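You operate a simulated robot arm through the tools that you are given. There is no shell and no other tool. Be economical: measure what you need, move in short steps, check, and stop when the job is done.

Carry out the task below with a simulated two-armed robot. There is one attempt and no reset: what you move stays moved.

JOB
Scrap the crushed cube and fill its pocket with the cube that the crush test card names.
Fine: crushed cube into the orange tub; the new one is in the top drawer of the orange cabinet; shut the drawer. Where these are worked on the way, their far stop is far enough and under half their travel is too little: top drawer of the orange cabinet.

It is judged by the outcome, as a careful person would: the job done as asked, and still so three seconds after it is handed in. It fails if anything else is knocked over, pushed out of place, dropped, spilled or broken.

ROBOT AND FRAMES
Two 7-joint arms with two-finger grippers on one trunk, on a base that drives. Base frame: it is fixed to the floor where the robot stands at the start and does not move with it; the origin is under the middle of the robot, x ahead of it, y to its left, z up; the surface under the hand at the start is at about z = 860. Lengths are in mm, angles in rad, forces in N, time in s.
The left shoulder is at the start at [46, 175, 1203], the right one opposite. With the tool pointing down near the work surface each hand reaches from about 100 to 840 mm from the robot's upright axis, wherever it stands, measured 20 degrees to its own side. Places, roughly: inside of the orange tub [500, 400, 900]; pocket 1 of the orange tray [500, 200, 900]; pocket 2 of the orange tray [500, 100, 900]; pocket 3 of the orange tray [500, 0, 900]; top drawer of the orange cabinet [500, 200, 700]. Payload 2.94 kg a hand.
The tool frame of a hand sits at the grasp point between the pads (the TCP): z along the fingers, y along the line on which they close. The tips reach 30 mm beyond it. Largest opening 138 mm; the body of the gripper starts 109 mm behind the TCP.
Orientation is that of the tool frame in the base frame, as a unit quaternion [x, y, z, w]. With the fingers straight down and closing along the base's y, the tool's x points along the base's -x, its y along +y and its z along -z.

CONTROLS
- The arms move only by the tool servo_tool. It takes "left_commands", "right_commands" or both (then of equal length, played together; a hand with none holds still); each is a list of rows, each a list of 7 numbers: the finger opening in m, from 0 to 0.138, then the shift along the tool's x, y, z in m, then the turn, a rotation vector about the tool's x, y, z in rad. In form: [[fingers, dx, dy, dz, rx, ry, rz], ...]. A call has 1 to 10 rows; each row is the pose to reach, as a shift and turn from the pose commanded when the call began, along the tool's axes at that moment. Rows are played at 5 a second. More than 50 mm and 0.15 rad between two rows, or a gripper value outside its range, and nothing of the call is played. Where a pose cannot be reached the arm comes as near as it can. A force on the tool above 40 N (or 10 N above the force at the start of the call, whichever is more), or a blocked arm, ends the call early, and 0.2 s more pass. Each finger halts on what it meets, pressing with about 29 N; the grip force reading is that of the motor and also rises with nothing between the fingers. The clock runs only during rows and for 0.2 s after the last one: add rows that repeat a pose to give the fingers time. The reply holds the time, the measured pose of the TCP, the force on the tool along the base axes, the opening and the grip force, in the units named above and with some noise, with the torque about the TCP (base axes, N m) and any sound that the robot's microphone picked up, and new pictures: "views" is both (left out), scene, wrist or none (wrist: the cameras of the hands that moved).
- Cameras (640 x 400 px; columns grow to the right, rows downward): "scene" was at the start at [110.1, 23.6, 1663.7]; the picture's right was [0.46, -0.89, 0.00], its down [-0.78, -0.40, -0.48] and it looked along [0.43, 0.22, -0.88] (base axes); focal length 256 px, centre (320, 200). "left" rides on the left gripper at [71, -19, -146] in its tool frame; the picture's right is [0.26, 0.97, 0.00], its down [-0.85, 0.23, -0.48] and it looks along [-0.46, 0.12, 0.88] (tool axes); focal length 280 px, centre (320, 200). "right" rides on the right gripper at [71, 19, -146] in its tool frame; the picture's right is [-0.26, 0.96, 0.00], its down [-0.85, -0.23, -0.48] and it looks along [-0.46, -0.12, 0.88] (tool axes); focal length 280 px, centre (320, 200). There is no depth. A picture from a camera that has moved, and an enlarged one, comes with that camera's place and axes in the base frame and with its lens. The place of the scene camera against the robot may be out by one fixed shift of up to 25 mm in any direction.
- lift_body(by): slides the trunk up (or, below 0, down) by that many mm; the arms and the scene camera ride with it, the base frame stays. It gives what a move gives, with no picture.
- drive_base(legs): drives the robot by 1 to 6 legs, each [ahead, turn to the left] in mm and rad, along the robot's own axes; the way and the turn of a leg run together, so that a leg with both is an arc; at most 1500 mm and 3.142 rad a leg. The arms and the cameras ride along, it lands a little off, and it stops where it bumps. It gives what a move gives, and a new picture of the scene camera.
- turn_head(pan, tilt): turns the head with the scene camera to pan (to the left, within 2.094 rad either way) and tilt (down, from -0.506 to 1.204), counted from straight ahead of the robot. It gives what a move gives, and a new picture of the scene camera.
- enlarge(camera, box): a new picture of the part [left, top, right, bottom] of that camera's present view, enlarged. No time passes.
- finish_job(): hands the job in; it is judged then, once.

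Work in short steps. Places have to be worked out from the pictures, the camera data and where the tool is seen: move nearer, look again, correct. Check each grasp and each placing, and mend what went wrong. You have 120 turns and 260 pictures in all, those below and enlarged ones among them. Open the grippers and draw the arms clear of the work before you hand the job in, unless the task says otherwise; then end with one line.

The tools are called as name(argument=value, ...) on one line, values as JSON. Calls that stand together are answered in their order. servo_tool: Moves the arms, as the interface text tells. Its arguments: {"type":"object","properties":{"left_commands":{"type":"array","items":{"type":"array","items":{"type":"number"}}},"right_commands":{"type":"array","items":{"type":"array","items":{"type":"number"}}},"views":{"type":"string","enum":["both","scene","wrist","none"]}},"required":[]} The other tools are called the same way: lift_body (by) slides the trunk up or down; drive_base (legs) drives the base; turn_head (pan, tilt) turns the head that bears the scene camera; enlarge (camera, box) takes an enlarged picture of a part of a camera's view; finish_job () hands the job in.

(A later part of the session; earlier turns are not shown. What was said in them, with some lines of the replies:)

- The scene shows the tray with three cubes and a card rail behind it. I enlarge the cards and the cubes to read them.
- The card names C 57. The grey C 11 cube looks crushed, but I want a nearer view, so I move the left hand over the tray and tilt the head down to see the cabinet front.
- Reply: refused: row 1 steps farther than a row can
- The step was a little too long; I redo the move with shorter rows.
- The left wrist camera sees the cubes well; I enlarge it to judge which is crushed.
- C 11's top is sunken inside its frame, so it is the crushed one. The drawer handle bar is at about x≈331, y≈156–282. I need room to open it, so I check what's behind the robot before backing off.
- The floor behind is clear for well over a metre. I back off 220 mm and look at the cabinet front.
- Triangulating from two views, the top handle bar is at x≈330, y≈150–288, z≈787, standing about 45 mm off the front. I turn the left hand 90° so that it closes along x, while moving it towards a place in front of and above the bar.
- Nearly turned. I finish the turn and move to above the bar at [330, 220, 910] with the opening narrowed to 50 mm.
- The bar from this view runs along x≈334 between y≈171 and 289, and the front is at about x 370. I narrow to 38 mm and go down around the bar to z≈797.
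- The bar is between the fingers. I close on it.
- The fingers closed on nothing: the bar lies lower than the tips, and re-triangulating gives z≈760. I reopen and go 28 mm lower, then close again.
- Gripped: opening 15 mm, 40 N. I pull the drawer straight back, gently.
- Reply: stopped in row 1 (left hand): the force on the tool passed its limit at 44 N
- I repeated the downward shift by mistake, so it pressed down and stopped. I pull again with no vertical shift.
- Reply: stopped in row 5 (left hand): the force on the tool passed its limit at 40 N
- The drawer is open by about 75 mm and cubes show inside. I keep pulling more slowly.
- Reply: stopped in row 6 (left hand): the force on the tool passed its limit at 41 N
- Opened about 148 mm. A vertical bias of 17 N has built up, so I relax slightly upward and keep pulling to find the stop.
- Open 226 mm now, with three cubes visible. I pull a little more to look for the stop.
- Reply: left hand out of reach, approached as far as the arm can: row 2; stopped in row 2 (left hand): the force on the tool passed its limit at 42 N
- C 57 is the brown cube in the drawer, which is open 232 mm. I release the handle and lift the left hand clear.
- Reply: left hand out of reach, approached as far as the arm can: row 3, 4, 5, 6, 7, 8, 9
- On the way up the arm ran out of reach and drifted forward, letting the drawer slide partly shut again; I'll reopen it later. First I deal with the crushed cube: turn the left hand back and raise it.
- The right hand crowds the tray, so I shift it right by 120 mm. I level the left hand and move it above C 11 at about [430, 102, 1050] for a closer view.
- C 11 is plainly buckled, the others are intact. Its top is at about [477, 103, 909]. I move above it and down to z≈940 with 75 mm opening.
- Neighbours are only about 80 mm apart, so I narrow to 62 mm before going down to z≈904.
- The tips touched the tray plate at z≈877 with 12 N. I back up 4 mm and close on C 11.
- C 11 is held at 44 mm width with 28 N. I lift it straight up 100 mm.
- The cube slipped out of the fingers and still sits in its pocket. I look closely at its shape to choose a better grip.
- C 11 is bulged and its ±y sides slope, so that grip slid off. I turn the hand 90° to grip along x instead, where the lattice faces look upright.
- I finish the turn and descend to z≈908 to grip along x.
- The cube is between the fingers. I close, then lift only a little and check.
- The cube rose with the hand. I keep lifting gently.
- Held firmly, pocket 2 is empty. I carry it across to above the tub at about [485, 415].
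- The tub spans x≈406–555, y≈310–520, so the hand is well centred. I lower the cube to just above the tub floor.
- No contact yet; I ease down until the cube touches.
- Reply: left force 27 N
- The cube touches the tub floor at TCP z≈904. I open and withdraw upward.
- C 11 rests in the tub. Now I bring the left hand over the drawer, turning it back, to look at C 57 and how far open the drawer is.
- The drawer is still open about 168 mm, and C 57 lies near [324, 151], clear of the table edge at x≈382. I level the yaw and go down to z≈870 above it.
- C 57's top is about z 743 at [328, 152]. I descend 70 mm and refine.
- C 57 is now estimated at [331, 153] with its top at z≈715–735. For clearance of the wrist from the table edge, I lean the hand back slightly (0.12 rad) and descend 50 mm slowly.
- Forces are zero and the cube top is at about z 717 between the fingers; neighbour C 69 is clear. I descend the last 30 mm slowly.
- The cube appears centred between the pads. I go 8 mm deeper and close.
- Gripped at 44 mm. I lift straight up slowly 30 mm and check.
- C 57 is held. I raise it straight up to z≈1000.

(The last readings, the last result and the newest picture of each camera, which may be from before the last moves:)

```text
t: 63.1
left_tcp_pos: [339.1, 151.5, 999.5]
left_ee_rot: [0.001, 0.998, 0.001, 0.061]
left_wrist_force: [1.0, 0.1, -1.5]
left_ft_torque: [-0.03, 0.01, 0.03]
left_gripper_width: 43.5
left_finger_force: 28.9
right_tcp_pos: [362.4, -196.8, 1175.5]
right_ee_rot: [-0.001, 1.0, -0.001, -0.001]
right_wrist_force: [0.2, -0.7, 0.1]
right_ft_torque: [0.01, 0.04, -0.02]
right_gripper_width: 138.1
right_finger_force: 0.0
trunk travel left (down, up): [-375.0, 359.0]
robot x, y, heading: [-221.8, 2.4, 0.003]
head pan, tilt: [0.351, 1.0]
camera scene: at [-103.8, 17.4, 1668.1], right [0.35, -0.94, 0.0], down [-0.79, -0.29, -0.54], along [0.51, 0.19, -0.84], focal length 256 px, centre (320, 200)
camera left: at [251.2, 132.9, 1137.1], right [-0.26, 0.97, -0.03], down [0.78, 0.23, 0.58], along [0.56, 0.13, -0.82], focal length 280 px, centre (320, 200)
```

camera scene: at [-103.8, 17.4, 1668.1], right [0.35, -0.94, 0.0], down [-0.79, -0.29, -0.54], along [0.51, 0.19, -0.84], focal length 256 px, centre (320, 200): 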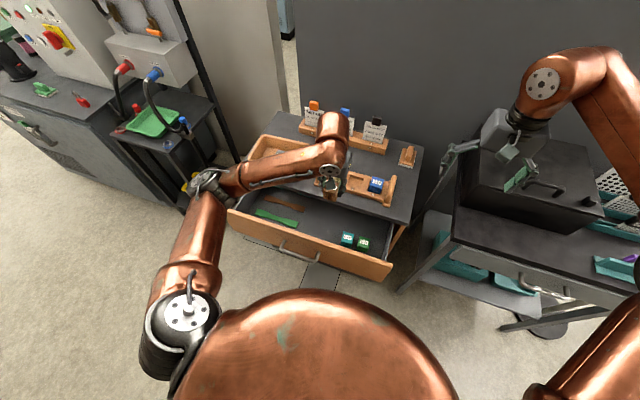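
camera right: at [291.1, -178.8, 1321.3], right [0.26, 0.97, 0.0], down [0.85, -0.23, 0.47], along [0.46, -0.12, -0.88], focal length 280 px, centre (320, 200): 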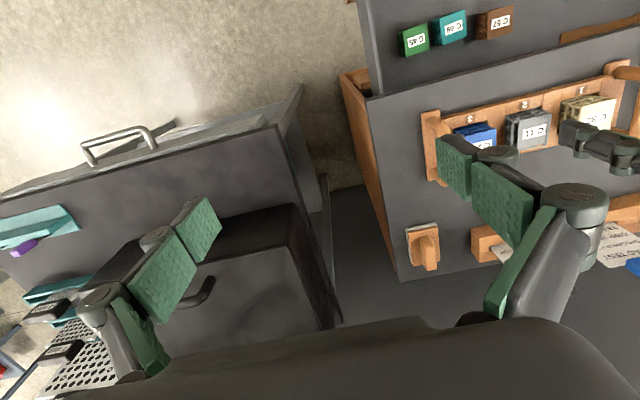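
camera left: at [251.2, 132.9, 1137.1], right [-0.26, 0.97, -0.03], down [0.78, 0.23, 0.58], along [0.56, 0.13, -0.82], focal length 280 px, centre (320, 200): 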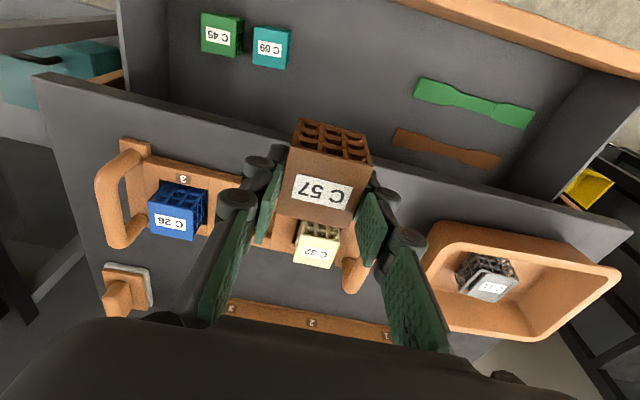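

The cube hangs level (it was gripped at this lean, so I keep it). From the pictures its centre is about 6 mm behind the TCP, and pocket 2's centre is at about [478, 102]; I move to above it at TCP [484, 102, 980].

servo_tool(left_commands=[[0.02, -0.02, -0.006, 0.005, 0, 0, 0], [0.02, -0.045, -0.014, 0.011, 0, 0, 0], [0.02, -0.07, -0.023, 0.018, 0, 0, 0], [0.02, -0.095, -0.032, 0.025, 0, 0, 0], [0.02, -0.12, -0.041, 0.032, 0, 0, 0], [0.02, -0.1413, -0.0495, 0.0378, 0, 0, 0], [0.02, -0.1413, -0.0495, 0.0378, 0, 0, 0]], views="both")

enlarge(camera="scene", box=[310, 150, 400, 210])

```text
t: 64.7
left_tcp_pos: [485.3, 101.8, 979.0]
left_ee_rot: [0.001, 0.998, 0.001, 0.063]
left_wrist_force: [-0.7, 0.8, -0.3]
left_ft_torque: [0.0, -0.01, 0.0]
left_gripper_width: 43.6
left_finger_force: 29.0
right_tcp_pos: [361.6, -197.3, 1175.4]
right_ee_rot: [0.0, 1.0, 0.0, -0.001]
right_wrist_force: [0.4, 0.2, -0.5]
right_ft_torque: [-0.04, 0.03, 0.02]
right_gripper_width: 138.0
right_finger_force: 0.0
trunk travel left (down, up): [-375.0, 359.0]
robot x, y, heading: [-221.2, -3.6, 0.003]
head pan, tilt: [0.351, 1.0]
camera scene: at [-104.6, 17.6, 1668.2], right [0.35, -0.94, 0.0], down [-0.79, -0.29, -0.54], along [0.51, 0.19, -0.84], focal length 256 px, centre (320, 200)
camera left: at [397.2, 83.3, 1116.1], right [-0.26, 0.97, -0.03], down [0.78, 0.23, 0.58], along [0.56, 0.13, -0.82], focal length 280 px, centre (320, 200)
```

scene: 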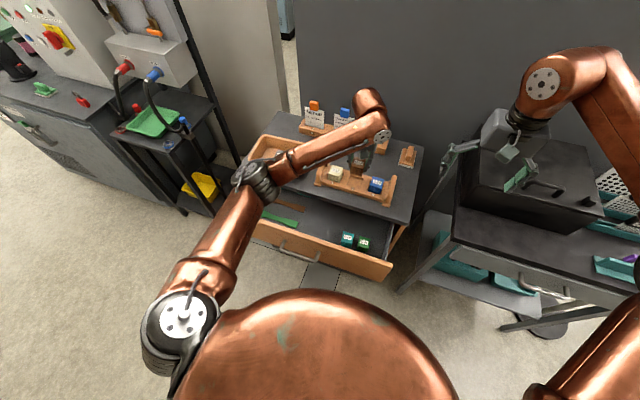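
left: 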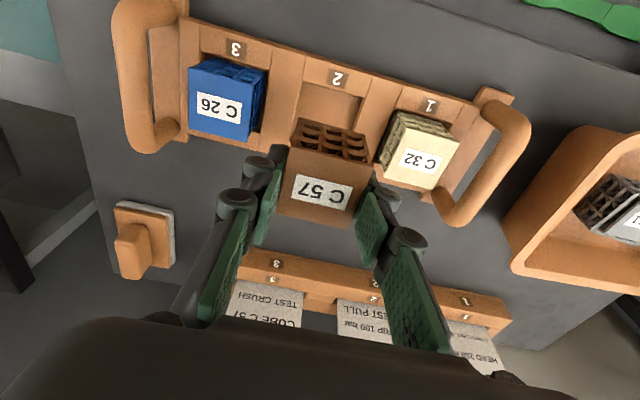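

```text
6.67 times, centred on (355, 180) of scene
camera zoom: at [-104.6, 17.6, 1668.2], right [0.35, -0.94, 0.0], down [-0.79, -0.29, -0.54], along [0.51, 0.19, -0.84], focal length 1705 px, centre (87, 333)
```

zoom: 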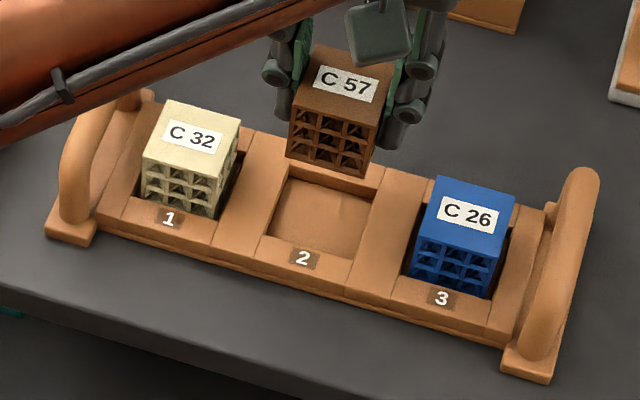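

The empty pocket measures y 77–131 with its front edge at x≈452, so centre ≈[479, 104]; the cube is at [479, 102.5]. I shift 1.5 mm left and lower straight down 55 mm.

servo_tool(left_commands=[[0.02, 0.0015, 0.0015, 0.012, 0, 0, 0], [0.02, 0.003, 0.0015, 0.024, 0, 0, 0], [0.02, 0.0045, 0.0015, 0.036, 0, 0, 0], [0.02, 0.006, 0.0015, 0.048, 0, 0, 0], [0.02, 0.0068, 0.0015, 0.0545, 0, 0, 0], [0.02, 0.0068, 0.0015, 0.0545, 0, 0, 0]], views="both")

enlarge(camera="scene", box=[310, 150, 400, 210])

```text
t: 66.1
left_tcp_pos: [485.4, 103.0, 924.2]
left_ee_rot: [0.0, 0.998, 0.002, 0.062]
left_wrist_force: [0.5, 0.8, -0.6]
left_ft_torque: [-0.03, -0.01, 0.03]
left_gripper_width: 44.0
left_finger_force: 29.1
right_tcp_pos: [360.4, -197.1, 1175.1]
right_ee_rot: [-0.001, 1.0, 0.001, -0.001]
right_wrist_force: [-0.9, -0.8, 0.1]
right_ft_torque: [-0.01, 0.0, 0.0]
right_gripper_width: 137.8
right_finger_force: 0.1
trunk travel left (down, up): [-375.0, 359.0]
robot x, y, heading: [-216.3, -0.1, 0.001]
head pan, tilt: [0.351, 1.0]
camera scene: at [-104.2, 17.0, 1668.2], right [0.35, -0.94, 0.0], down [-0.79, -0.29, -0.54], along [0.51, 0.19, -0.84], focal length 256 px, centre (320, 200)
camera left: at [397.1, 84.6, 1060.9], right [-0.26, 0.97, -0.03], down [0.78, 0.23, 0.58], along [0.56, 0.13, -0.82], focal length 280 px, centre (320, 200)
```

scene: 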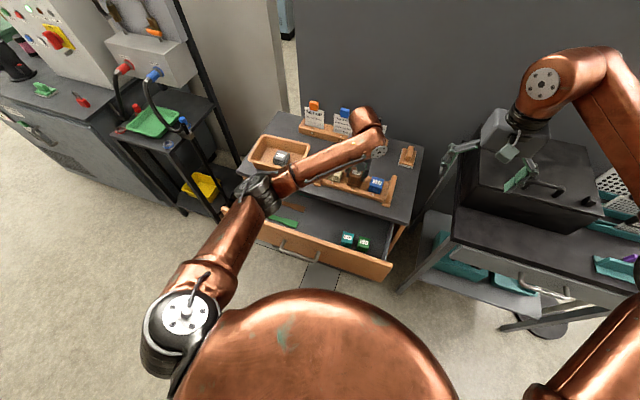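
left: 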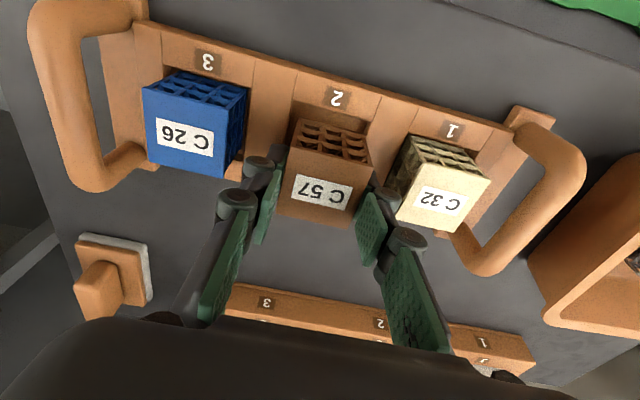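

```text
6.67 times, centred on (355, 180) of scene
camera zoom: at [-104.2, 17.0, 1668.2], right [0.35, -0.94, 0.0], down [-0.79, -0.29, -0.54], along [0.51, 0.19, -0.84], focal length 1705 px, centre (87, 333)
```

zoom: 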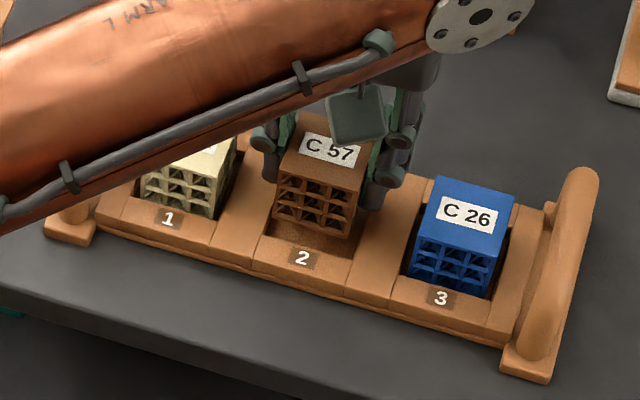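

The cube is just over the pocket and lined up. I lower the rest until it touches.

servo_tool(left_commands=[[0.02, 0.0007, 0, 0.006, 0, 0, 0], [0.02, 0.0015, 0, 0.012, 0, 0, 0], [0.02, 0.002, 0, 0.016, 0, 0, 0], [0.02, 0.0023, 0, 0.0185, 0, 0, 0], [0.02, 0.0023, 0, 0.0185, 0, 0, 0]], views="wrist")

enlarge(camera="scene", box=[310, 150, 400, 210])

```text
t: 67.3
left_tcp_pos: [485.0, 102.8, 908.7]
left_ee_rot: [0.001, 0.998, 0.001, 0.063]
left_wrist_force: [0.8, 0.5, 15.1]
left_ft_torque: [-0.1, 0.13, -0.01]
left_gripper_width: 43.7
left_finger_force: 29.4
right_tcp_pos: [360.6, -198.0, 1175.6]
right_ee_rot: [-0.001, 1.0, 0.001, 0.001]
right_wrist_force: [-0.1, 0.7, -0.5]
right_ft_torque: [-0.02, -0.01, 0.01]
right_gripper_width: 138.0
right_finger_force: 0.1
trunk travel left (down, up): [-375.0, 359.0]
robot x, y, heading: [-220.7, -0.7, -0.0]
head pan, tilt: [0.351, 1.0]
camera left: at [396.1, 84.1, 1044.6], right [-0.26, 0.97, -0.03], down [0.78, 0.23, 0.58], along [0.57, 0.13, -0.81], focal length 280 px, centre (320, 200)
```

left: 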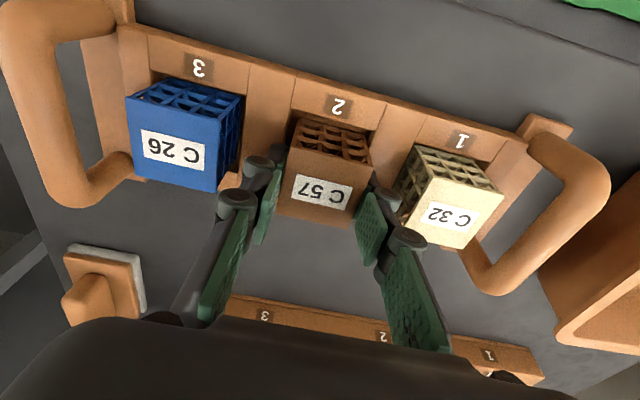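

```text
6.67 times, centred on (355, 180) of scene
camera zoom: at [-106.1, 16.7, 1668.5], right [0.35, -0.94, 0.0], down [-0.79, -0.29, -0.54], along [0.51, 0.19, -0.84], focal length 1705 px, centre (87, 333)
```

zoom: 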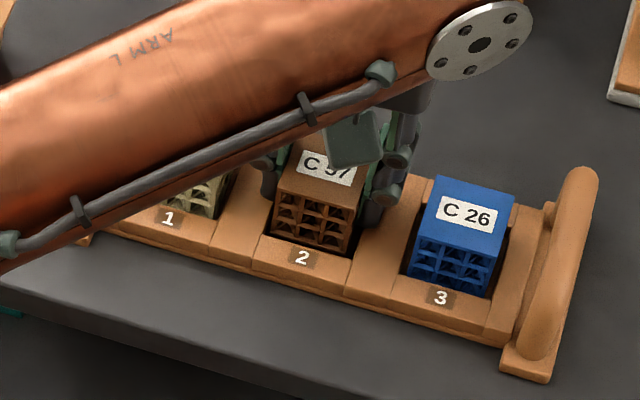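

Contact at 15 N, the cube is inside the pocket. I open gently in place.

servo_tool(left_commands=[[0.044, 0, 0, -0.001, 0, 0, 0], [0.05, 0, 0, -0.001, 0, 0, 0], [0.06, 0, 0, -0.001, 0, 0, 0], [0.06, 0, 0, -0.001, 0, 0, 0]], views="wrist")

enlarge(camera="scene", box=[310, 150, 400, 210])

```text
t: 68.3
left_tcp_pos: [484.5, 103.8, 905.7]
left_ee_rot: [0.001, 0.998, 0.001, 0.061]
left_wrist_force: [-0.7, -0.4, 9.1]
left_ft_torque: [-0.1, 0.13, 0.04]
left_gripper_width: 62.8
left_finger_force: 2.1
right_tcp_pos: [361.9, -196.6, 1175.5]
right_ee_rot: [-0.001, 1.0, 0.0, -0.001]
right_wrist_force: [0.1, 0.2, -0.2]
right_ft_torque: [0.01, 0.0, -0.02]
right_gripper_width: 138.1
right_finger_force: 0.0
trunk travel left (down, up): [-375.0, 359.0]
robot x, y, heading: [-218.9, -1.4, 0.004]
head pan, tilt: [0.351, 1.0]
camera left: at [396.3, 84.4, 1043.0], right [-0.26, 0.97, -0.03], down [0.78, 0.23, 0.58], along [0.56, 0.13, -0.82], focal length 280 px, centre (320, 200)
```

left: 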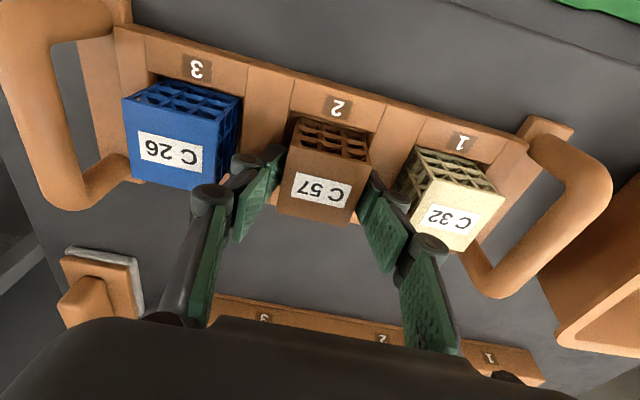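

```text
6.67 times, centred on (355, 180) of scene
camera zoom: at [-104.9, 16.8, 1668.2], right [0.35, -0.94, 0.0], down [-0.79, -0.29, -0.54], along [0.51, 0.19, -0.84], focal length 1705 px, centre (87, 333)
```

zoom: 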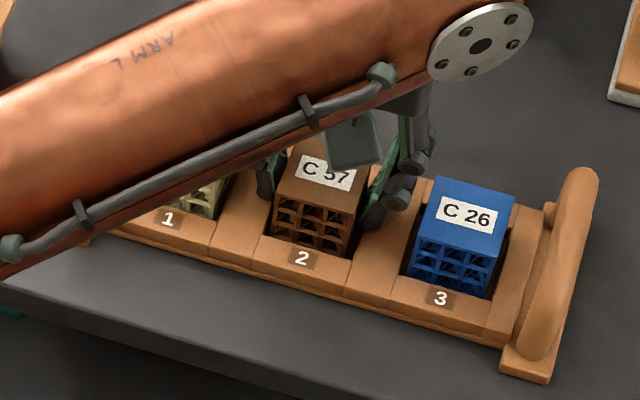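

Released. I withdraw straight up.

servo_tool(left_commands=[[0.06, -0.001, 0, -0.006, 0, 0, 0], [0.06, -0.003, 0, -0.025, 0, 0, 0], [0.06, -0.006, 0, -0.05, 0, 0, 0], [0.06, -0.01, 0, -0.08, 0, 0, 0], [0.06, -0.014, 0, -0.11, 0, 0, 0], [0.06, -0.018, 0, -0.14, 0, 0, 0], [0.06, -0.018, 0, -0.14, 0, 0, 0]], views="both")

enlarge(camera="scene", box=[310, 150, 400, 210])

enlarge(camera="left", box=[220, 20, 460, 170])

```text
t: 69.9
left_tcp_pos: [486.4, 103.0, 1047.3]
left_ee_rot: [0.0, 0.998, 0.0, 0.061]
left_wrist_force: [0.2, 1.5, 0.1]
left_ft_torque: [-0.05, 0.06, 0.0]
left_gripper_width: 60.1
left_finger_force: 0.1
right_tcp_pos: [362.2, -196.9, 1174.4]
right_ee_rot: [-0.001, 1.0, 0.001, -0.001]
right_wrist_force: [-0.7, -0.3, -0.4]
right_ft_torque: [0.0, 0.03, -0.02]
right_gripper_width: 138.3
right_finger_force: 0.0
trunk travel left (down, up): [-375.0, 359.0]
robot x, y, heading: [-222.6, -0.8, -0.003]
head pan, tilt: [0.351, 1.0]
camera scene: at [-103.6, 17.1, 1668.1], right [0.35, -0.94, 0.0], down [-0.79, -0.29, -0.54], along [0.51, 0.19, -0.84], focal length 256 px, centre (320, 200)
camera left: at [398.2, 84.2, 1184.4], right [-0.26, 0.97, -0.03], down [0.78, 0.23, 0.58], along [0.56, 0.13, -0.82], focal length 280 px, centre (320, 200)
```

scene: 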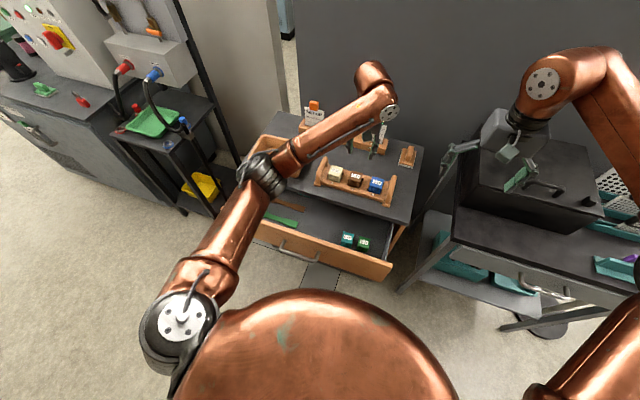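
left: 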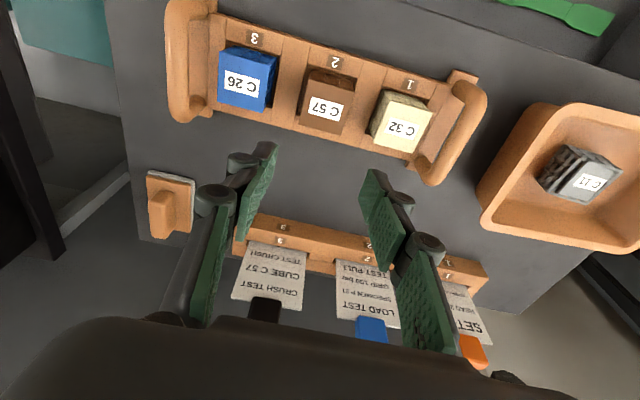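

```text
6.67 times, centred on (355, 180) of scene
camera zoom: at [-103.6, 17.1, 1668.1], right [0.35, -0.94, 0.0], down [-0.79, -0.29, -0.54], along [0.51, 0.19, -0.84], focal length 1705 px, centre (87, 333)
```

zoom: 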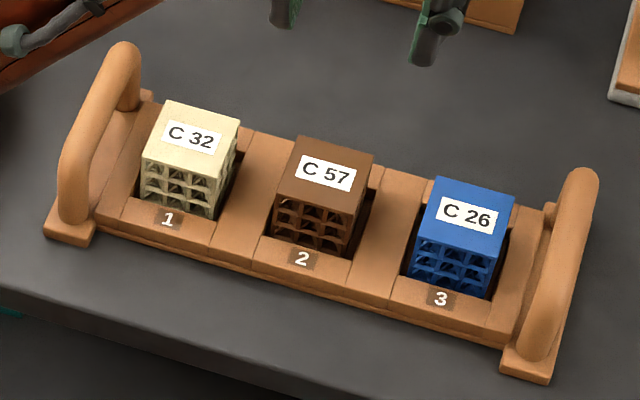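

```text
2.67 times, centred on (340, 95) of left
camera zoom: at [398.2, 84.2, 1184.4], right [-0.26, 0.97, -0.03], down [0.78, 0.23, 0.58], along [0.56, 0.13, -0.82], focal length 748 px, centre (267, 480)
```

zoom: 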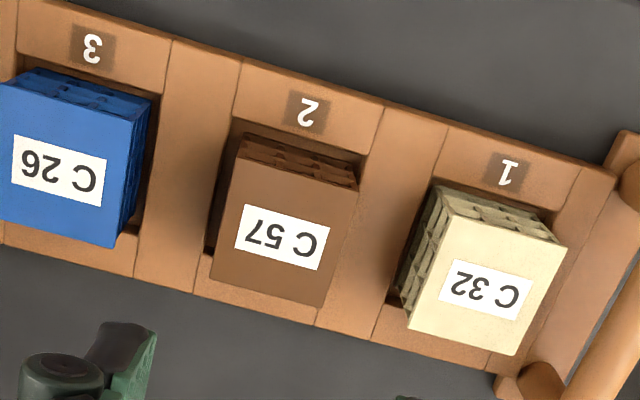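

C 57 sits level with its neighbours in pocket 2. Next I shut the drawer: level the hand, close the fingers, and move to in front of the handle at about [140, 220, 950].

servo_tool(left_commands=[[0.03, 0.039, 0.013, 0.006, 0, 0.02, 0], [0.0, 0.079, 0.026, 0.012, 0, 0.04, 0], [0.0, 0.118, 0.039, 0.018, 0, 0.06, 0], [0.0, 0.158, 0.052, 0.024, 0, 0.08, 0], [0.0, 0.197, 0.065, 0.03, 0, 0.1, 0], [0.0, 0.237, 0.078, 0.035, 0, 0.124, 0], [0.0, 0.276, 0.091, 0.041, 0, 0.124, 0], [0.0, 0.316, 0.104, 0.047, 0, 0.124, 0], [0.0, 0.355, 0.117, 0.053, 0, 0.124, 0], [0.0, 0.355, 0.117, 0.053, 0, 0.124, 0]], views="both")

```text
t: 72.1
left_tcp_pos: [186.2, 205.7, 965.5]
left_ee_rot: [0.001, 1.0, 0.001, -0.001]
left_wrist_force: [0.2, -0.2, 0.1]
left_ft_torque: [0.0, -0.03, 0.0]
left_gripper_width: 0.0
left_finger_force: 28.8
left hand out of reach, approached as far as the arm can: row 8, 9, 10
right_tcp_pos: [361.8, -197.2, 1175.8]
right_ee_rot: [-0.002, 1.0, 0.0, -0.001]
right_wrist_force: [-0.3, -0.3, 0.4]
right_ft_torque: [-0.02, -0.04, 0.01]
right_gripper_width: 137.9
right_finger_force: 0.1
trunk travel left (down, up): [-375.0, 359.0]
robot x, y, heading: [-218.7, 0.7, -0.003]
head pan, tilt: [0.351, 1.0]
camera scene: at [-104.7, 17.6, 1668.2], right [0.35, -0.94, 0.0], down [-0.79, -0.29, -0.54], along [0.51, 0.19, -0.84], focal length 256 px, centre (320, 200)
camera left: at [116.4, 186.0, 1111.9], right [-0.26, 0.97, 0.0], down [0.85, 0.23, 0.48], along [0.46, 0.13, -0.88], focal length 280 px, centre (320, 200)
```

scene: 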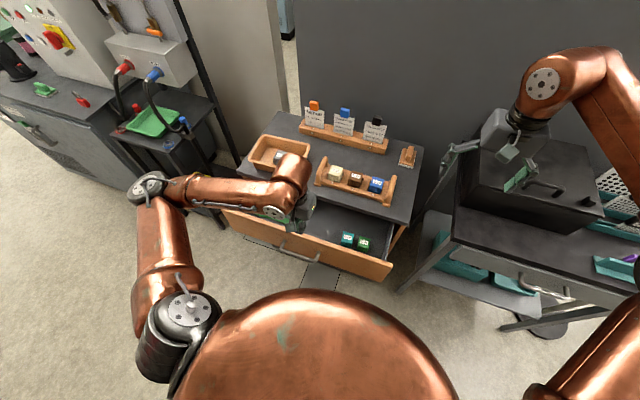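
left: 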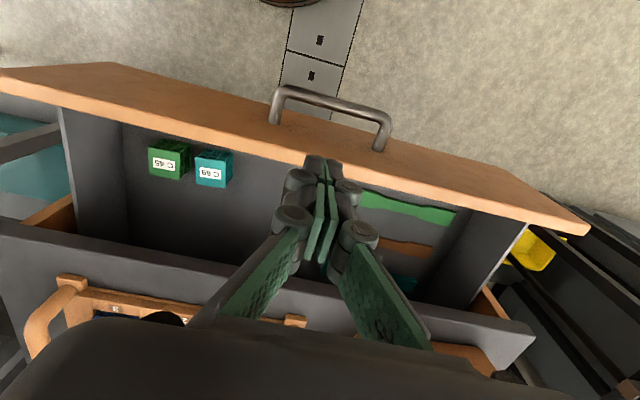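

The hand can't get close enough to the robot, so I back the base by 130 mm with the hand well above the drawer.

drive_base(legs=[[-130, 0]])

servo_tool(left_commands=[[0.0, 0, 0, 0, 0, 0, 0]], views="wrist")

```text
t: 73.4
left_tcp_pos: [83.3, 206.0, 960.4]
left_ee_rot: [-0.005, 1.0, 0.0, -0.014]
left_wrist_force: [-1.0, -0.2, -0.9]
left_ft_torque: [-0.03, -0.03, 0.0]
left_gripper_width: 0.0
left_finger_force: 28.6
right_tcp_pos: [259.7, -196.7, 1165.1]
right_ee_rot: [-0.001, 1.0, 0.0, -0.013]
right_wrist_force: [-3.3, 0.0, -1.0]
right_ft_torque: [-0.08, -0.25, -0.03]
right_gripper_width: 138.1
right_finger_force: 0.0
trunk travel left (down, up): [-375.0, 359.0]
robot x, y, heading: [-351.2, -1.0, 0.006]
head pan, tilt: [0.351, 1.0]
camera scene: at [-170.0, 17.1, 1669.1], right [0.35, -0.94, -0.01], down [-0.81, -0.29, -0.51], along [0.47, 0.19, -0.86], focal length 256 px, centre (320, 200)
```

scene: 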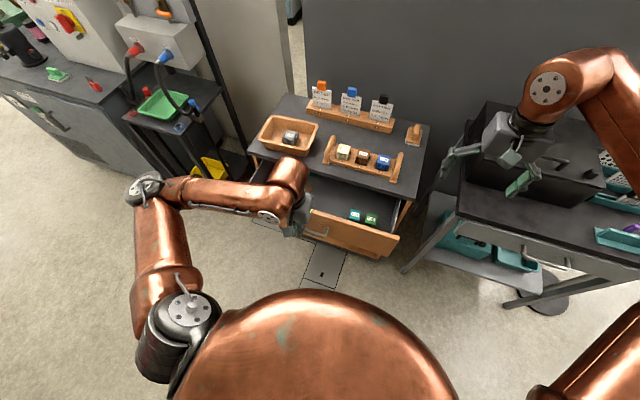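

```text
t: 73.8
left_tcp_pos: [84.6, 235.8, 974.9]
left_ee_rot: [-0.15, 0.989, 0.002, -0.012]
left_wrist_force: [1.1, -0.2, -2.1]
left_ft_torque: [-0.01, 0.1, -0.02]
left_gripper_width: 0.0
left_finger_force: 28.0
right_tcp_pos: [177.6, -209.8, 1203.0]
right_ee_rot: [0.032, 0.999, 0.007, 0.024]
right_wrist_force: [0.6, -0.4, -1.4]
right_ft_torque: [0.08, 0.18, -0.02]
right_gripper_width: 137.8
right_finger_force: 0.0
trunk travel left (down, up): [-375.0, 359.0]
robot x, y, heading: [-351.8, -1.0, 0.001]
head pan, tilt: [0.351, 1.0]
stopped in row 1 (right hand): the arm was blocked; the commanded pose is now the measured one
camera left: at [27.6, 198.0, 1122.2], right [-0.54, 0.84, 0.01], down [0.75, 0.47, 0.46], along [0.38, 0.25, -0.89], focal length 280 px, centre (320, 200)
```

left: 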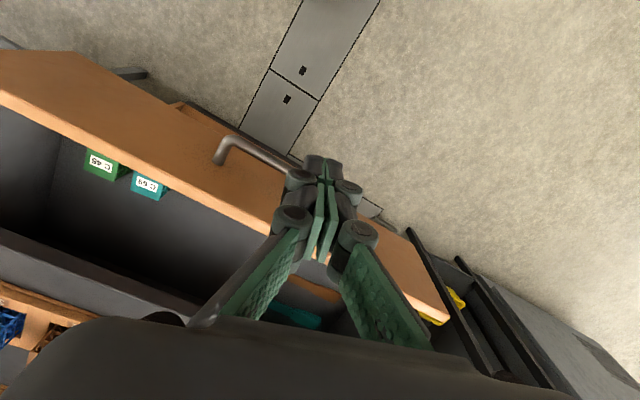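

Odd: the right arm reports being blocked and both hands shifted. I check the state with a fresh look before moving anything.

turn_head(pan=0.2, tilt=0.9)

```text
t: 74.5
left_tcp_pos: [71.6, 221.3, 972.1]
left_ee_rot: [-0.09, 0.996, 0.001, -0.006]
left_wrist_force: [0.0, 0.3, 0.1]
left_ft_torque: [-0.07, 0.06, 0.0]
left_gripper_width: 0.1
left_finger_force: 29.1
right_tcp_pos: [191.8, -202.5, 1193.9]
right_ee_rot: [0.013, 1.0, 0.002, 0.016]
right_wrist_force: [-1.3, 0.3, -1.0]
right_ft_torque: [0.0, -0.12, 0.01]
right_gripper_width: 138.0
right_finger_force: 0.0
trunk travel left (down, up): [-375.0, 359.0]
robot x, y, heading: [-350.1, -1.1, 0.0]
head pan, tilt: [0.201, 0.901]
camera scene: at [-183.8, 8.2, 1675.8], right [0.2, -0.98, -0.01], down [-0.78, -0.16, -0.6], along [0.59, 0.13, -0.8], focal length 256 px, centre (320, 200)
```

scene: 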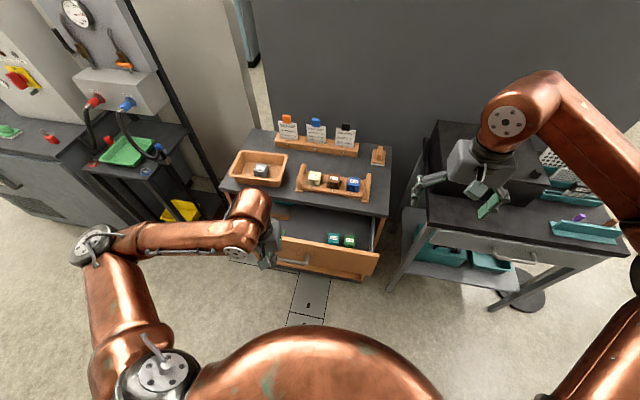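

Things still seem to be settling after the stop. I let a second pass with both arms holding.

servo_tool(left_commands=[[0.0, 0, 0, 0, 0, 0, 0], [0.0, 0, 0, 0, 0, 0, 0], [0.0, 0, 0, 0, 0, 0, 0], [0.0, 0, 0, 0, 0, 0, 0]], right_commands=[[0.138, 0, 0, 0, 0, 0, 0], [0.138, 0, 0, 0, 0, 0, 0], [0.138, 0, 0, 0, 0, 0, 0], [0.138, 0, 0, 0, 0, 0, 0]], views="both")

```text
t: 75.5
left_tcp_pos: [46.1, 219.7, 977.7]
left_ee_rot: [-0.079, 0.997, 0.0, 0.006]
left_wrist_force: [-1.3, -0.6, -0.2]
left_ft_torque: [0.02, -0.12, -0.03]
left_gripper_width: 0.0
left_finger_force: 28.3
right_tcp_pos: [168.9, -203.5, 1201.0]
right_ee_rot: [0.013, 1.0, 0.001, 0.027]
right_wrist_force: [-0.8, -0.3, -0.1]
right_ft_torque: [0.01, -0.03, 0.01]
right_gripper_width: 137.9
right_finger_force: 0.1
trunk travel left (down, up): [-375.0, 359.0]
robot x, y, heading: [-351.3, 0.9, 0.008]
head pan, tilt: [0.201, 0.901]
camera scene: at [-228.3, 8.2, 1675.5], right [0.2, -0.98, 0.0], down [-0.77, -0.16, -0.62], along [0.61, 0.13, -0.78], focal length 256 px, centre (320, 200)
camera right: at [90.6, -182.5, 1343.6], right [0.29, 0.96, 0.02], down [0.82, -0.25, 0.52], along [0.5, -0.13, -0.85], focal length 280 px, centre (320, 200)
camera left: at [-23.0, 190.9, 1122.5], right [-0.41, 0.91, 0.0], down [0.8, 0.36, 0.49], along [0.44, 0.2, -0.87], focal length 280 px, centre (320, 200)
```

scene: 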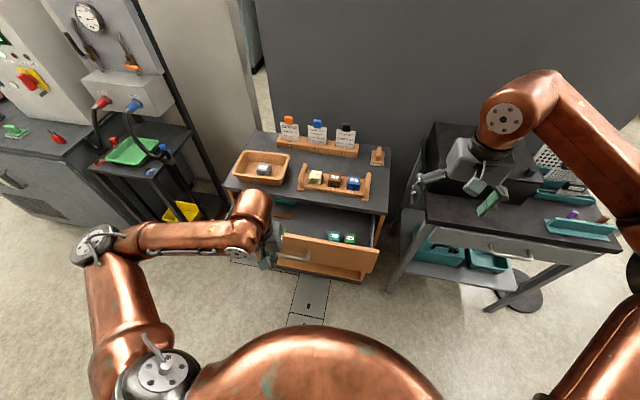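
right: 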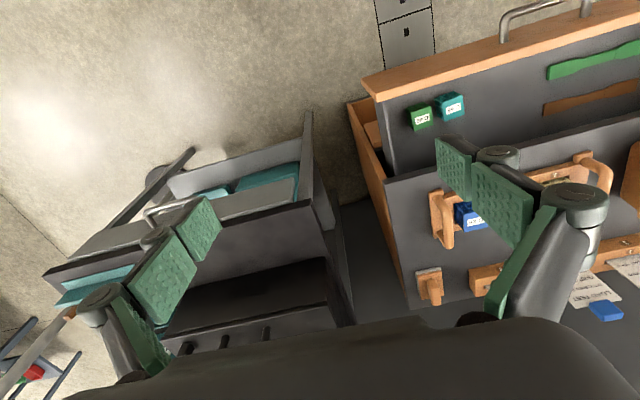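
left: 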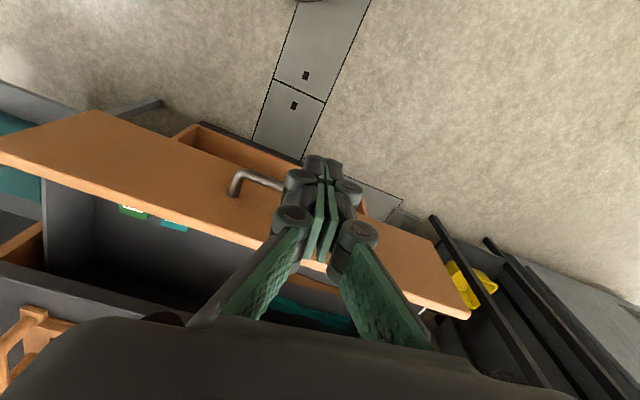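

It has settled now (base at −351), and all objects look in place. I straighten the left hand's yaw and go down in front of the handle bar (bar x≈165–180) to about [125, 220, 770].

servo_tool(left_commands=[[0.0, -0.02, -0.003, 0.0, 0, 0, 0.05], [0.0, -0.05, -0.008, 0.0, 0, 0, 0.1], [0.0, -0.078, -0.0124, 0.03, 0, 0, 0.158], [0.0, -0.078, -0.0124, 0.07, 0, 0, 0.158], [0.0, -0.078, -0.0124, 0.11, 0, 0, 0.158], [0.0, -0.078, -0.0124, 0.14, 0, 0, 0.158], [0.0, -0.078, -0.0124, 0.14, 0, 0, 0.158]], views="both")

```text
t: 77.1
left_tcp_pos: [127.1, 219.5, 836.6]
left_ee_rot: [0.007, 1.0, 0.002, 0.004]
left_wrist_force: [-0.8, -0.1, -0.5]
left_ft_torque: [0.02, -0.01, -0.02]
left_gripper_width: 0.2
left_finger_force: 28.7
right_tcp_pos: [174.7, -201.9, 1198.3]
right_ee_rot: [0.015, 1.0, 0.003, 0.024]
right_wrist_force: [-0.4, 0.9, -0.4]
right_ft_torque: [0.02, 0.02, 0.01]
right_gripper_width: 137.8
right_finger_force: 0.0
trunk travel left (down, up): [-375.0, 359.0]
robot x, y, heading: [-351.9, -1.2, 0.003]
head pan, tilt: [0.201, 0.901]
camera scene: at [-225.1, 7.8, 1675.4], right [0.2, -0.98, 0.0], down [-0.77, -0.16, -0.62], along [0.61, 0.13, -0.78], focal length 256 px, centre (320, 200)
camera left: at [54.0, 200.8, 981.9], right [-0.25, 0.97, 0.0], down [0.85, 0.22, 0.49], along [0.47, 0.12, -0.87], focal length 280 px, centre (320, 200)
```

scene: 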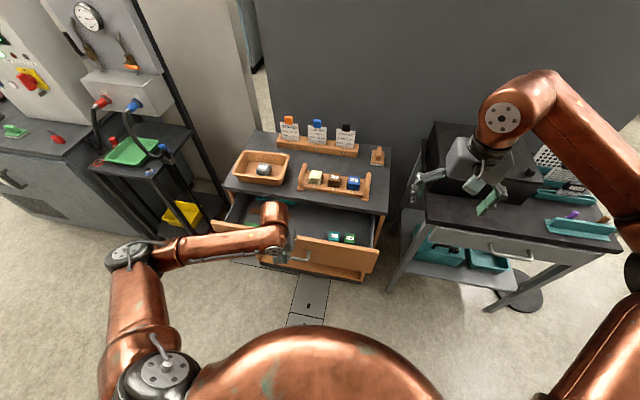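
left: 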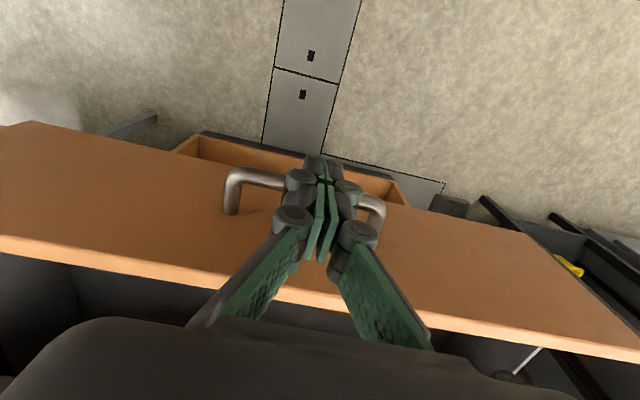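

The bar is at x≈165 and the fingers are in front of it, centred at y 219. I go down to z≈768 and begin pushing.

servo_tool(left_commands=[[0.0, 0, 0, 0.03, 0, 0, 0], [0.0, 0, 0, 0.06, 0, 0, 0], [0.0, 0, 0, 0.068, 0, 0, 0], [0.0, -0.012, 0, 0.068, 0, 0, 0], [0.0, -0.024, 0, 0.068, 0, 0, 0], [0.0, -0.036, 0, 0.068, 0, 0, 0], [0.0, -0.05, 0, 0.068, 0, 0, 0], [0.0, -0.064, 0, 0.068, 0, 0, 0], [0.0, -0.078, 0, 0.068, 0, 0, 0]], views="both")

```text
t: 79.1
left_tcp_pos: [206.7, 217.8, 768.7]
left_ee_rot: [0.005, 1.0, 0.002, 0.005]
left_wrist_force: [0.4, -0.7, -0.1]
left_ft_torque: [0.0, 0.02, -0.03]
left_gripper_width: 0.1
left_finger_force: 28.1
right_tcp_pos: [174.5, -202.7, 1198.3]
right_ee_rot: [0.013, 1.0, 0.003, 0.024]
right_wrist_force: [-0.3, -0.7, -0.3]
right_ft_torque: [-0.02, 0.03, 0.0]
right_gripper_width: 138.0
right_finger_force: 0.0
trunk travel left (down, up): [-375.0, 359.0]
robot x, y, heading: [-351.8, -3.3, 0.003]
head pan, tilt: [0.201, 0.901]
camera scene: at [-225.0, 7.8, 1675.4], right [0.2, -0.98, 0.0], down [-0.77, -0.16, -0.62], along [0.61, 0.13, -0.78], focal length 256 px, centre (320, 200)
camera left: at [133.6, 199.5, 914.7], right [-0.25, 0.97, 0.0], down [0.85, 0.22, 0.49], along [0.47, 0.12, -0.87], focal length 280 px, centre (320, 200)
```

scene: 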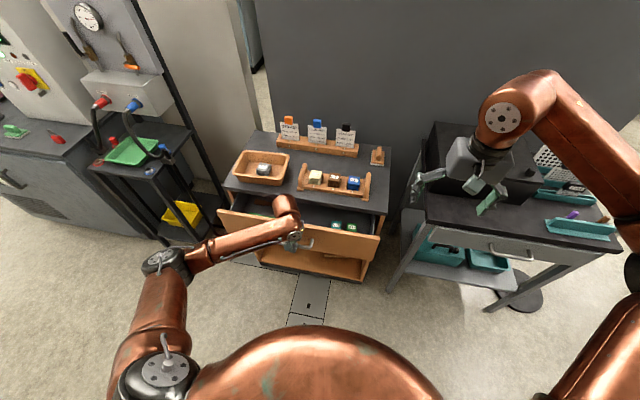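
left: 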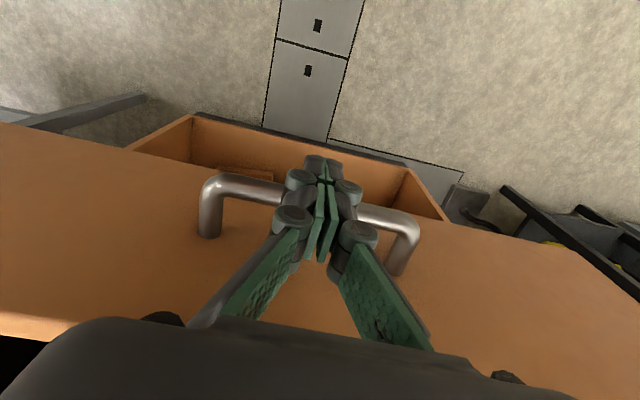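

The drawer is sliding in smoothly. I push on.

servo_tool(left_commands=[[0.0, -0.014, 0, 0, 0, 0, 0], [0.0, -0.028, 0, 0, 0, 0, 0], [0.0, -0.042, 0, 0, 0, 0, 0], [0.0, -0.056, 0, 0, 0, 0, 0], [0.0, -0.068, 0, 0, 0, 0, 0], [0.0, -0.078, 0, 0, 0, 0, 0], [0.0, -0.087, 0, 0, 0, 0, 0], [0.0, -0.095, 0, 0, 0, 0, 0], [0.0, -0.102, 0, 0, 0, 0, 0], [0.0, -0.108, 0, 0, 0, 0, 0]], views="both")

```text
t: 81.3
left_tcp_pos: [313.8, 216.4, 771.5]
left_ee_rot: [0.006, 1.0, 0.001, 0.005]
left_wrist_force: [0.1, -0.4, -0.5]
left_ft_torque: [0.0, -0.02, 0.0]
left_gripper_width: 0.0
left_finger_force: 28.6
right_tcp_pos: [174.8, -203.1, 1198.1]
right_ee_rot: [0.014, 1.0, 0.002, 0.025]
right_wrist_force: [-0.3, 0.0, 0.4]
right_ft_torque: [0.02, 0.0, 0.02]
right_gripper_width: 137.9
right_finger_force: 0.1
trunk travel left (down, up): [-375.0, 359.0]
robot x, y, heading: [-354.5, 0.5, 0.006]
head pan, tilt: [0.201, 0.901]
camera scene: at [-225.1, 7.9, 1675.4], right [0.2, -0.98, 0.0], down [-0.77, -0.16, -0.62], along [0.61, 0.13, -0.78], focal length 256 px, centre (320, 200)
camera left: at [241.2, 197.9, 915.8], right [-0.25, 0.97, 0.0], down [0.85, 0.22, 0.49], along [0.47, 0.12, -0.87], focal length 280 px, centre (320, 200)
```

scene: 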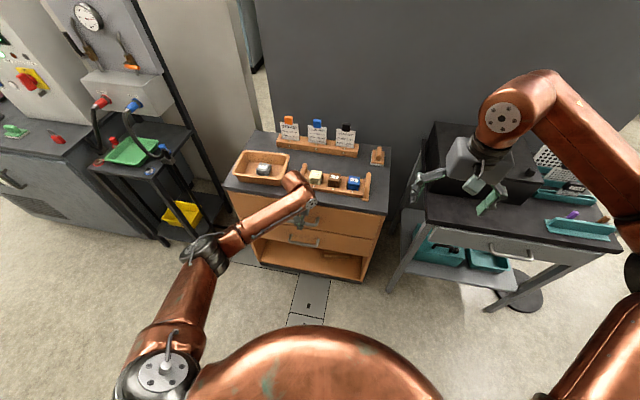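
left: 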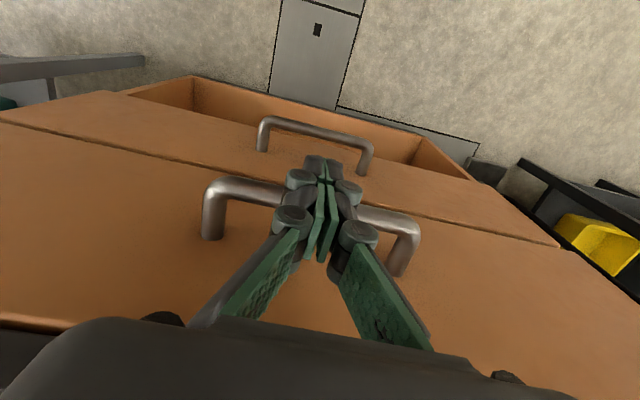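

Almost shut, with no resistance yet. I push in small steps until it meets its stop.

servo_tool(left_commands=[[0.0, -0.003, 0, 0, 0, 0, 0], [0.0, -0.006, 0, 0, 0, 0, 0], [0.0, -0.009, 0, 0, 0, 0, 0], [0.0, -0.012, 0, 0, 0, 0, 0], [0.0, -0.015, 0, 0, 0, 0, 0], [0.0, -0.018, 0, 0, 0, 0, 0]], views="both")

```text
t: 82.5
left_tcp_pos: [320.2, 217.0, 767.6]
left_ee_rot: [0.006, 1.0, 0.002, -0.003]
left_wrist_force: [-16.5, 0.1, 8.2]
left_ft_torque: [0.13, 0.26, 0.11]
left_gripper_width: 0.1
left_finger_force: 28.9
right_tcp_pos: [173.6, -201.9, 1198.6]
right_ee_rot: [0.014, 1.0, 0.002, 0.024]
right_wrist_force: [-0.1, -0.4, -1.1]
right_ft_torque: [0.02, 0.03, -0.03]
right_gripper_width: 137.8
right_finger_force: 0.0
trunk travel left (down, up): [-375.0, 359.0]
robot x, y, heading: [-349.5, -1.4, 0.005]
head pan, tilt: [0.201, 0.901]
stopped in row 5 (left hand): the force on the tool passed its limit at 44 N (the readings are from after the stop); the commanded pose is now the measured one
camera scene: at [-226.7, 7.6, 1675.5], right [0.2, -0.98, 0.0], down [-0.77, -0.16, -0.62], along [0.61, 0.13, -0.78], focal length 256 px, centre (320, 200)
camera left: at [250.3, 198.2, 914.7], right [-0.25, 0.97, 0.01], down [0.86, 0.22, 0.47], along [0.45, 0.12, -0.88], focal length 280 px, centre (320, 200)
```

scene: 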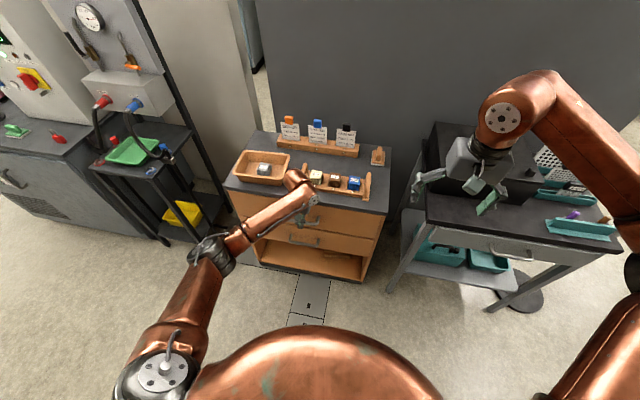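
left: 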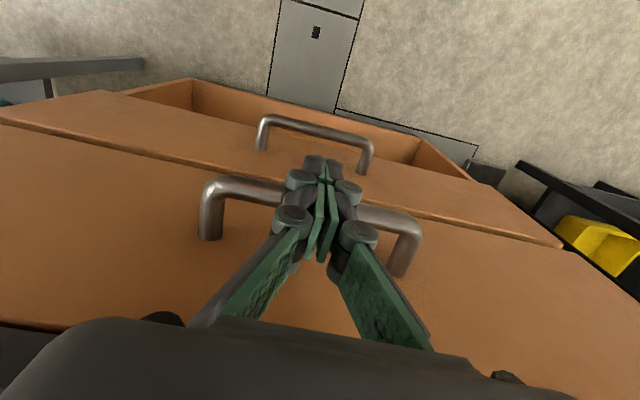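

The drawer met its closed stop at 44 N. I back off and raise the hand clear.

servo_tool(left_commands=[[0.0, 0.015, 0, 0, 0, 0, 0], [0.0, 0.04, 0, 0, 0, 0, 0], [0.0, 0.07, 0, 0, 0, 0, 0], [0.0, 0.1, 0, -0.02, 0, 0, 0], [0.0, 0.12, 0, -0.06, 0, 0, 0], [0.0, 0.12, 0, -0.105, 0, 0, 0], [0.0, 0.12, 0, -0.15, 0, 0, 0], [0.05, 0.12, 0, -0.195, 0, 0, 0], [0.08, 0.12, 0, -0.24, 0, 0, 0], [0.08, 0.12, 0, -0.28, 0, 0, 0]], views="both")

enlarge(camera="scene", box=[215, 110, 405, 290])

```text
t: 84.7
left_tcp_pos: [203.2, 216.5, 1049.0]
left_ee_rot: [0.006, 1.0, 0.002, -0.001]
left_wrist_force: [0.3, 1.1, 0.1]
left_ft_torque: [0.04, -0.02, 0.01]
left_gripper_width: 67.8
left_finger_force: 0.0
right_tcp_pos: [173.2, -202.8, 1198.5]
right_ee_rot: [0.014, 1.0, 0.002, 0.024]
right_wrist_force: [0.5, -0.3, -0.2]
right_ft_torque: [0.01, -0.03, -0.03]
right_gripper_width: 138.1
right_finger_force: 0.1
trunk travel left (down, up): [-375.0, 359.0]
robot x, y, heading: [-351.3, -1.7, 0.005]
head pan, tilt: [0.201, 0.901]
camera scene: at [-226.4, 7.6, 1675.5], right [0.2, -0.98, 0.0], down [-0.77, -0.16, -0.62], along [0.61, 0.13, -0.78], focal length 256 px, centre (320, 200)
camera left: at [132.3, 197.9, 1195.6], right [-0.25, 0.97, 0.01], down [0.85, 0.22, 0.47], along [0.46, 0.12, -0.88], focal length 280 px, centre (320, 200)
```

scene: 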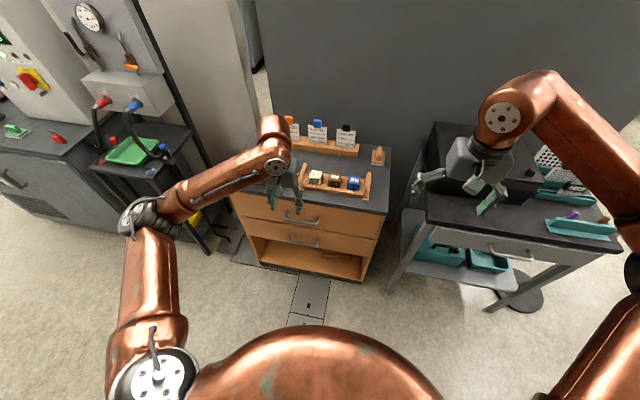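
left: 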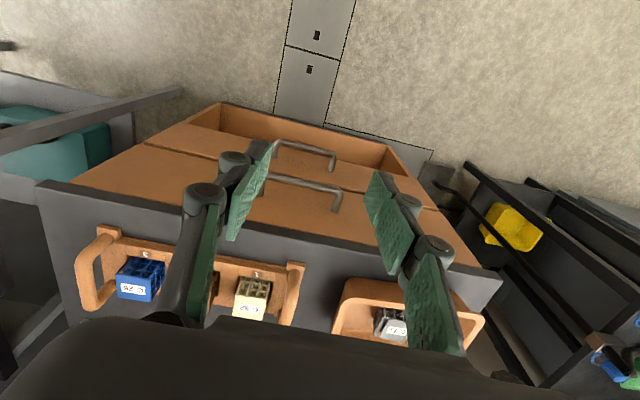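

```text
2.22 times, centred on (310, 200) of scene
camera zoom: at [-226.4, 7.6, 1675.5], right [0.2, -0.98, 0.0], down [-0.77, -0.16, -0.62], along [0.61, 0.13, -0.78], focal length 568 px, centre (342, 200)
```

zoom: 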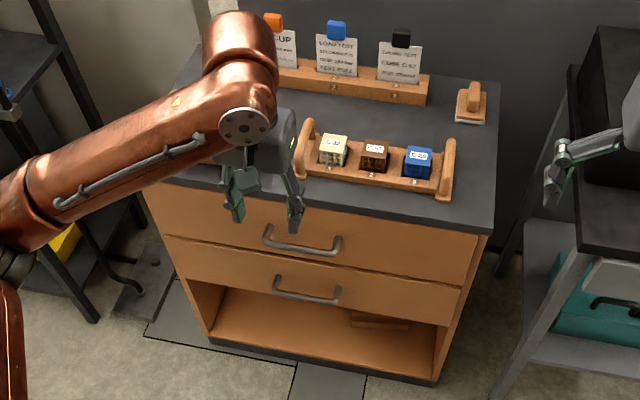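

Drawer shut, cubes in place. I notice a brown strip in the lower open compartment and want to check whether it belongs there.

enlarge(camera="scene", box=[250, 220, 380, 290])

enlarge(camera="left", box=[140, 90, 460, 280])

```text
4.92 times, centred on (315, 255) of scene
camera zoom: at [-226.4, 7.6, 1675.5], right [0.2, -0.98, 0.0], down [-0.77, -0.16, -0.62], along [0.61, 0.13, -0.78], focal length 1259 px, centre (345, -71)
```

zoom: 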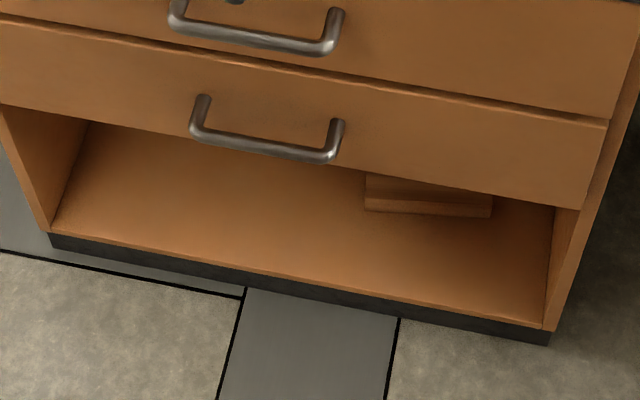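

```text
2.00 times, centred on (300, 185) of left
camera zoom: at [132.3, 197.9, 1195.6], right [-0.25, 0.97, 0.01], down [0.85, 0.22, 0.47], along [0.46, 0.12, -0.88], focal length 561 px, centre (360, 230)
```

zoom: 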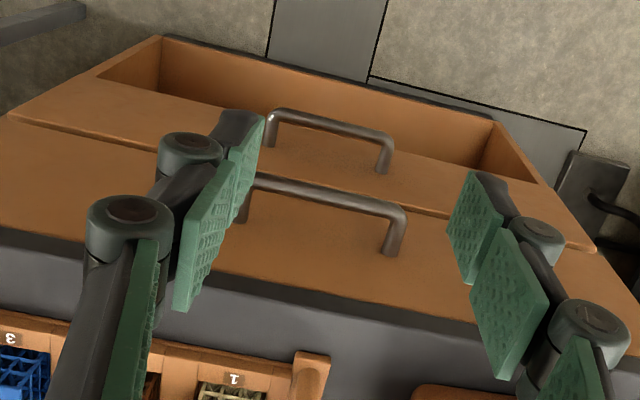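

The block in the compartment is a fixture-like item untouched by the job. The drawer front is flush, C 57 is in pocket 2, C 11 is in the tub, and the arms are clear, so I hand the job in.

finish_job()

```text
The job is handed in.
```

The job is handed in: crushed cube C 11 is in the orange tub, cube C 57 (named by the crush test card) is in pocket 2, and the top drawer is shut.
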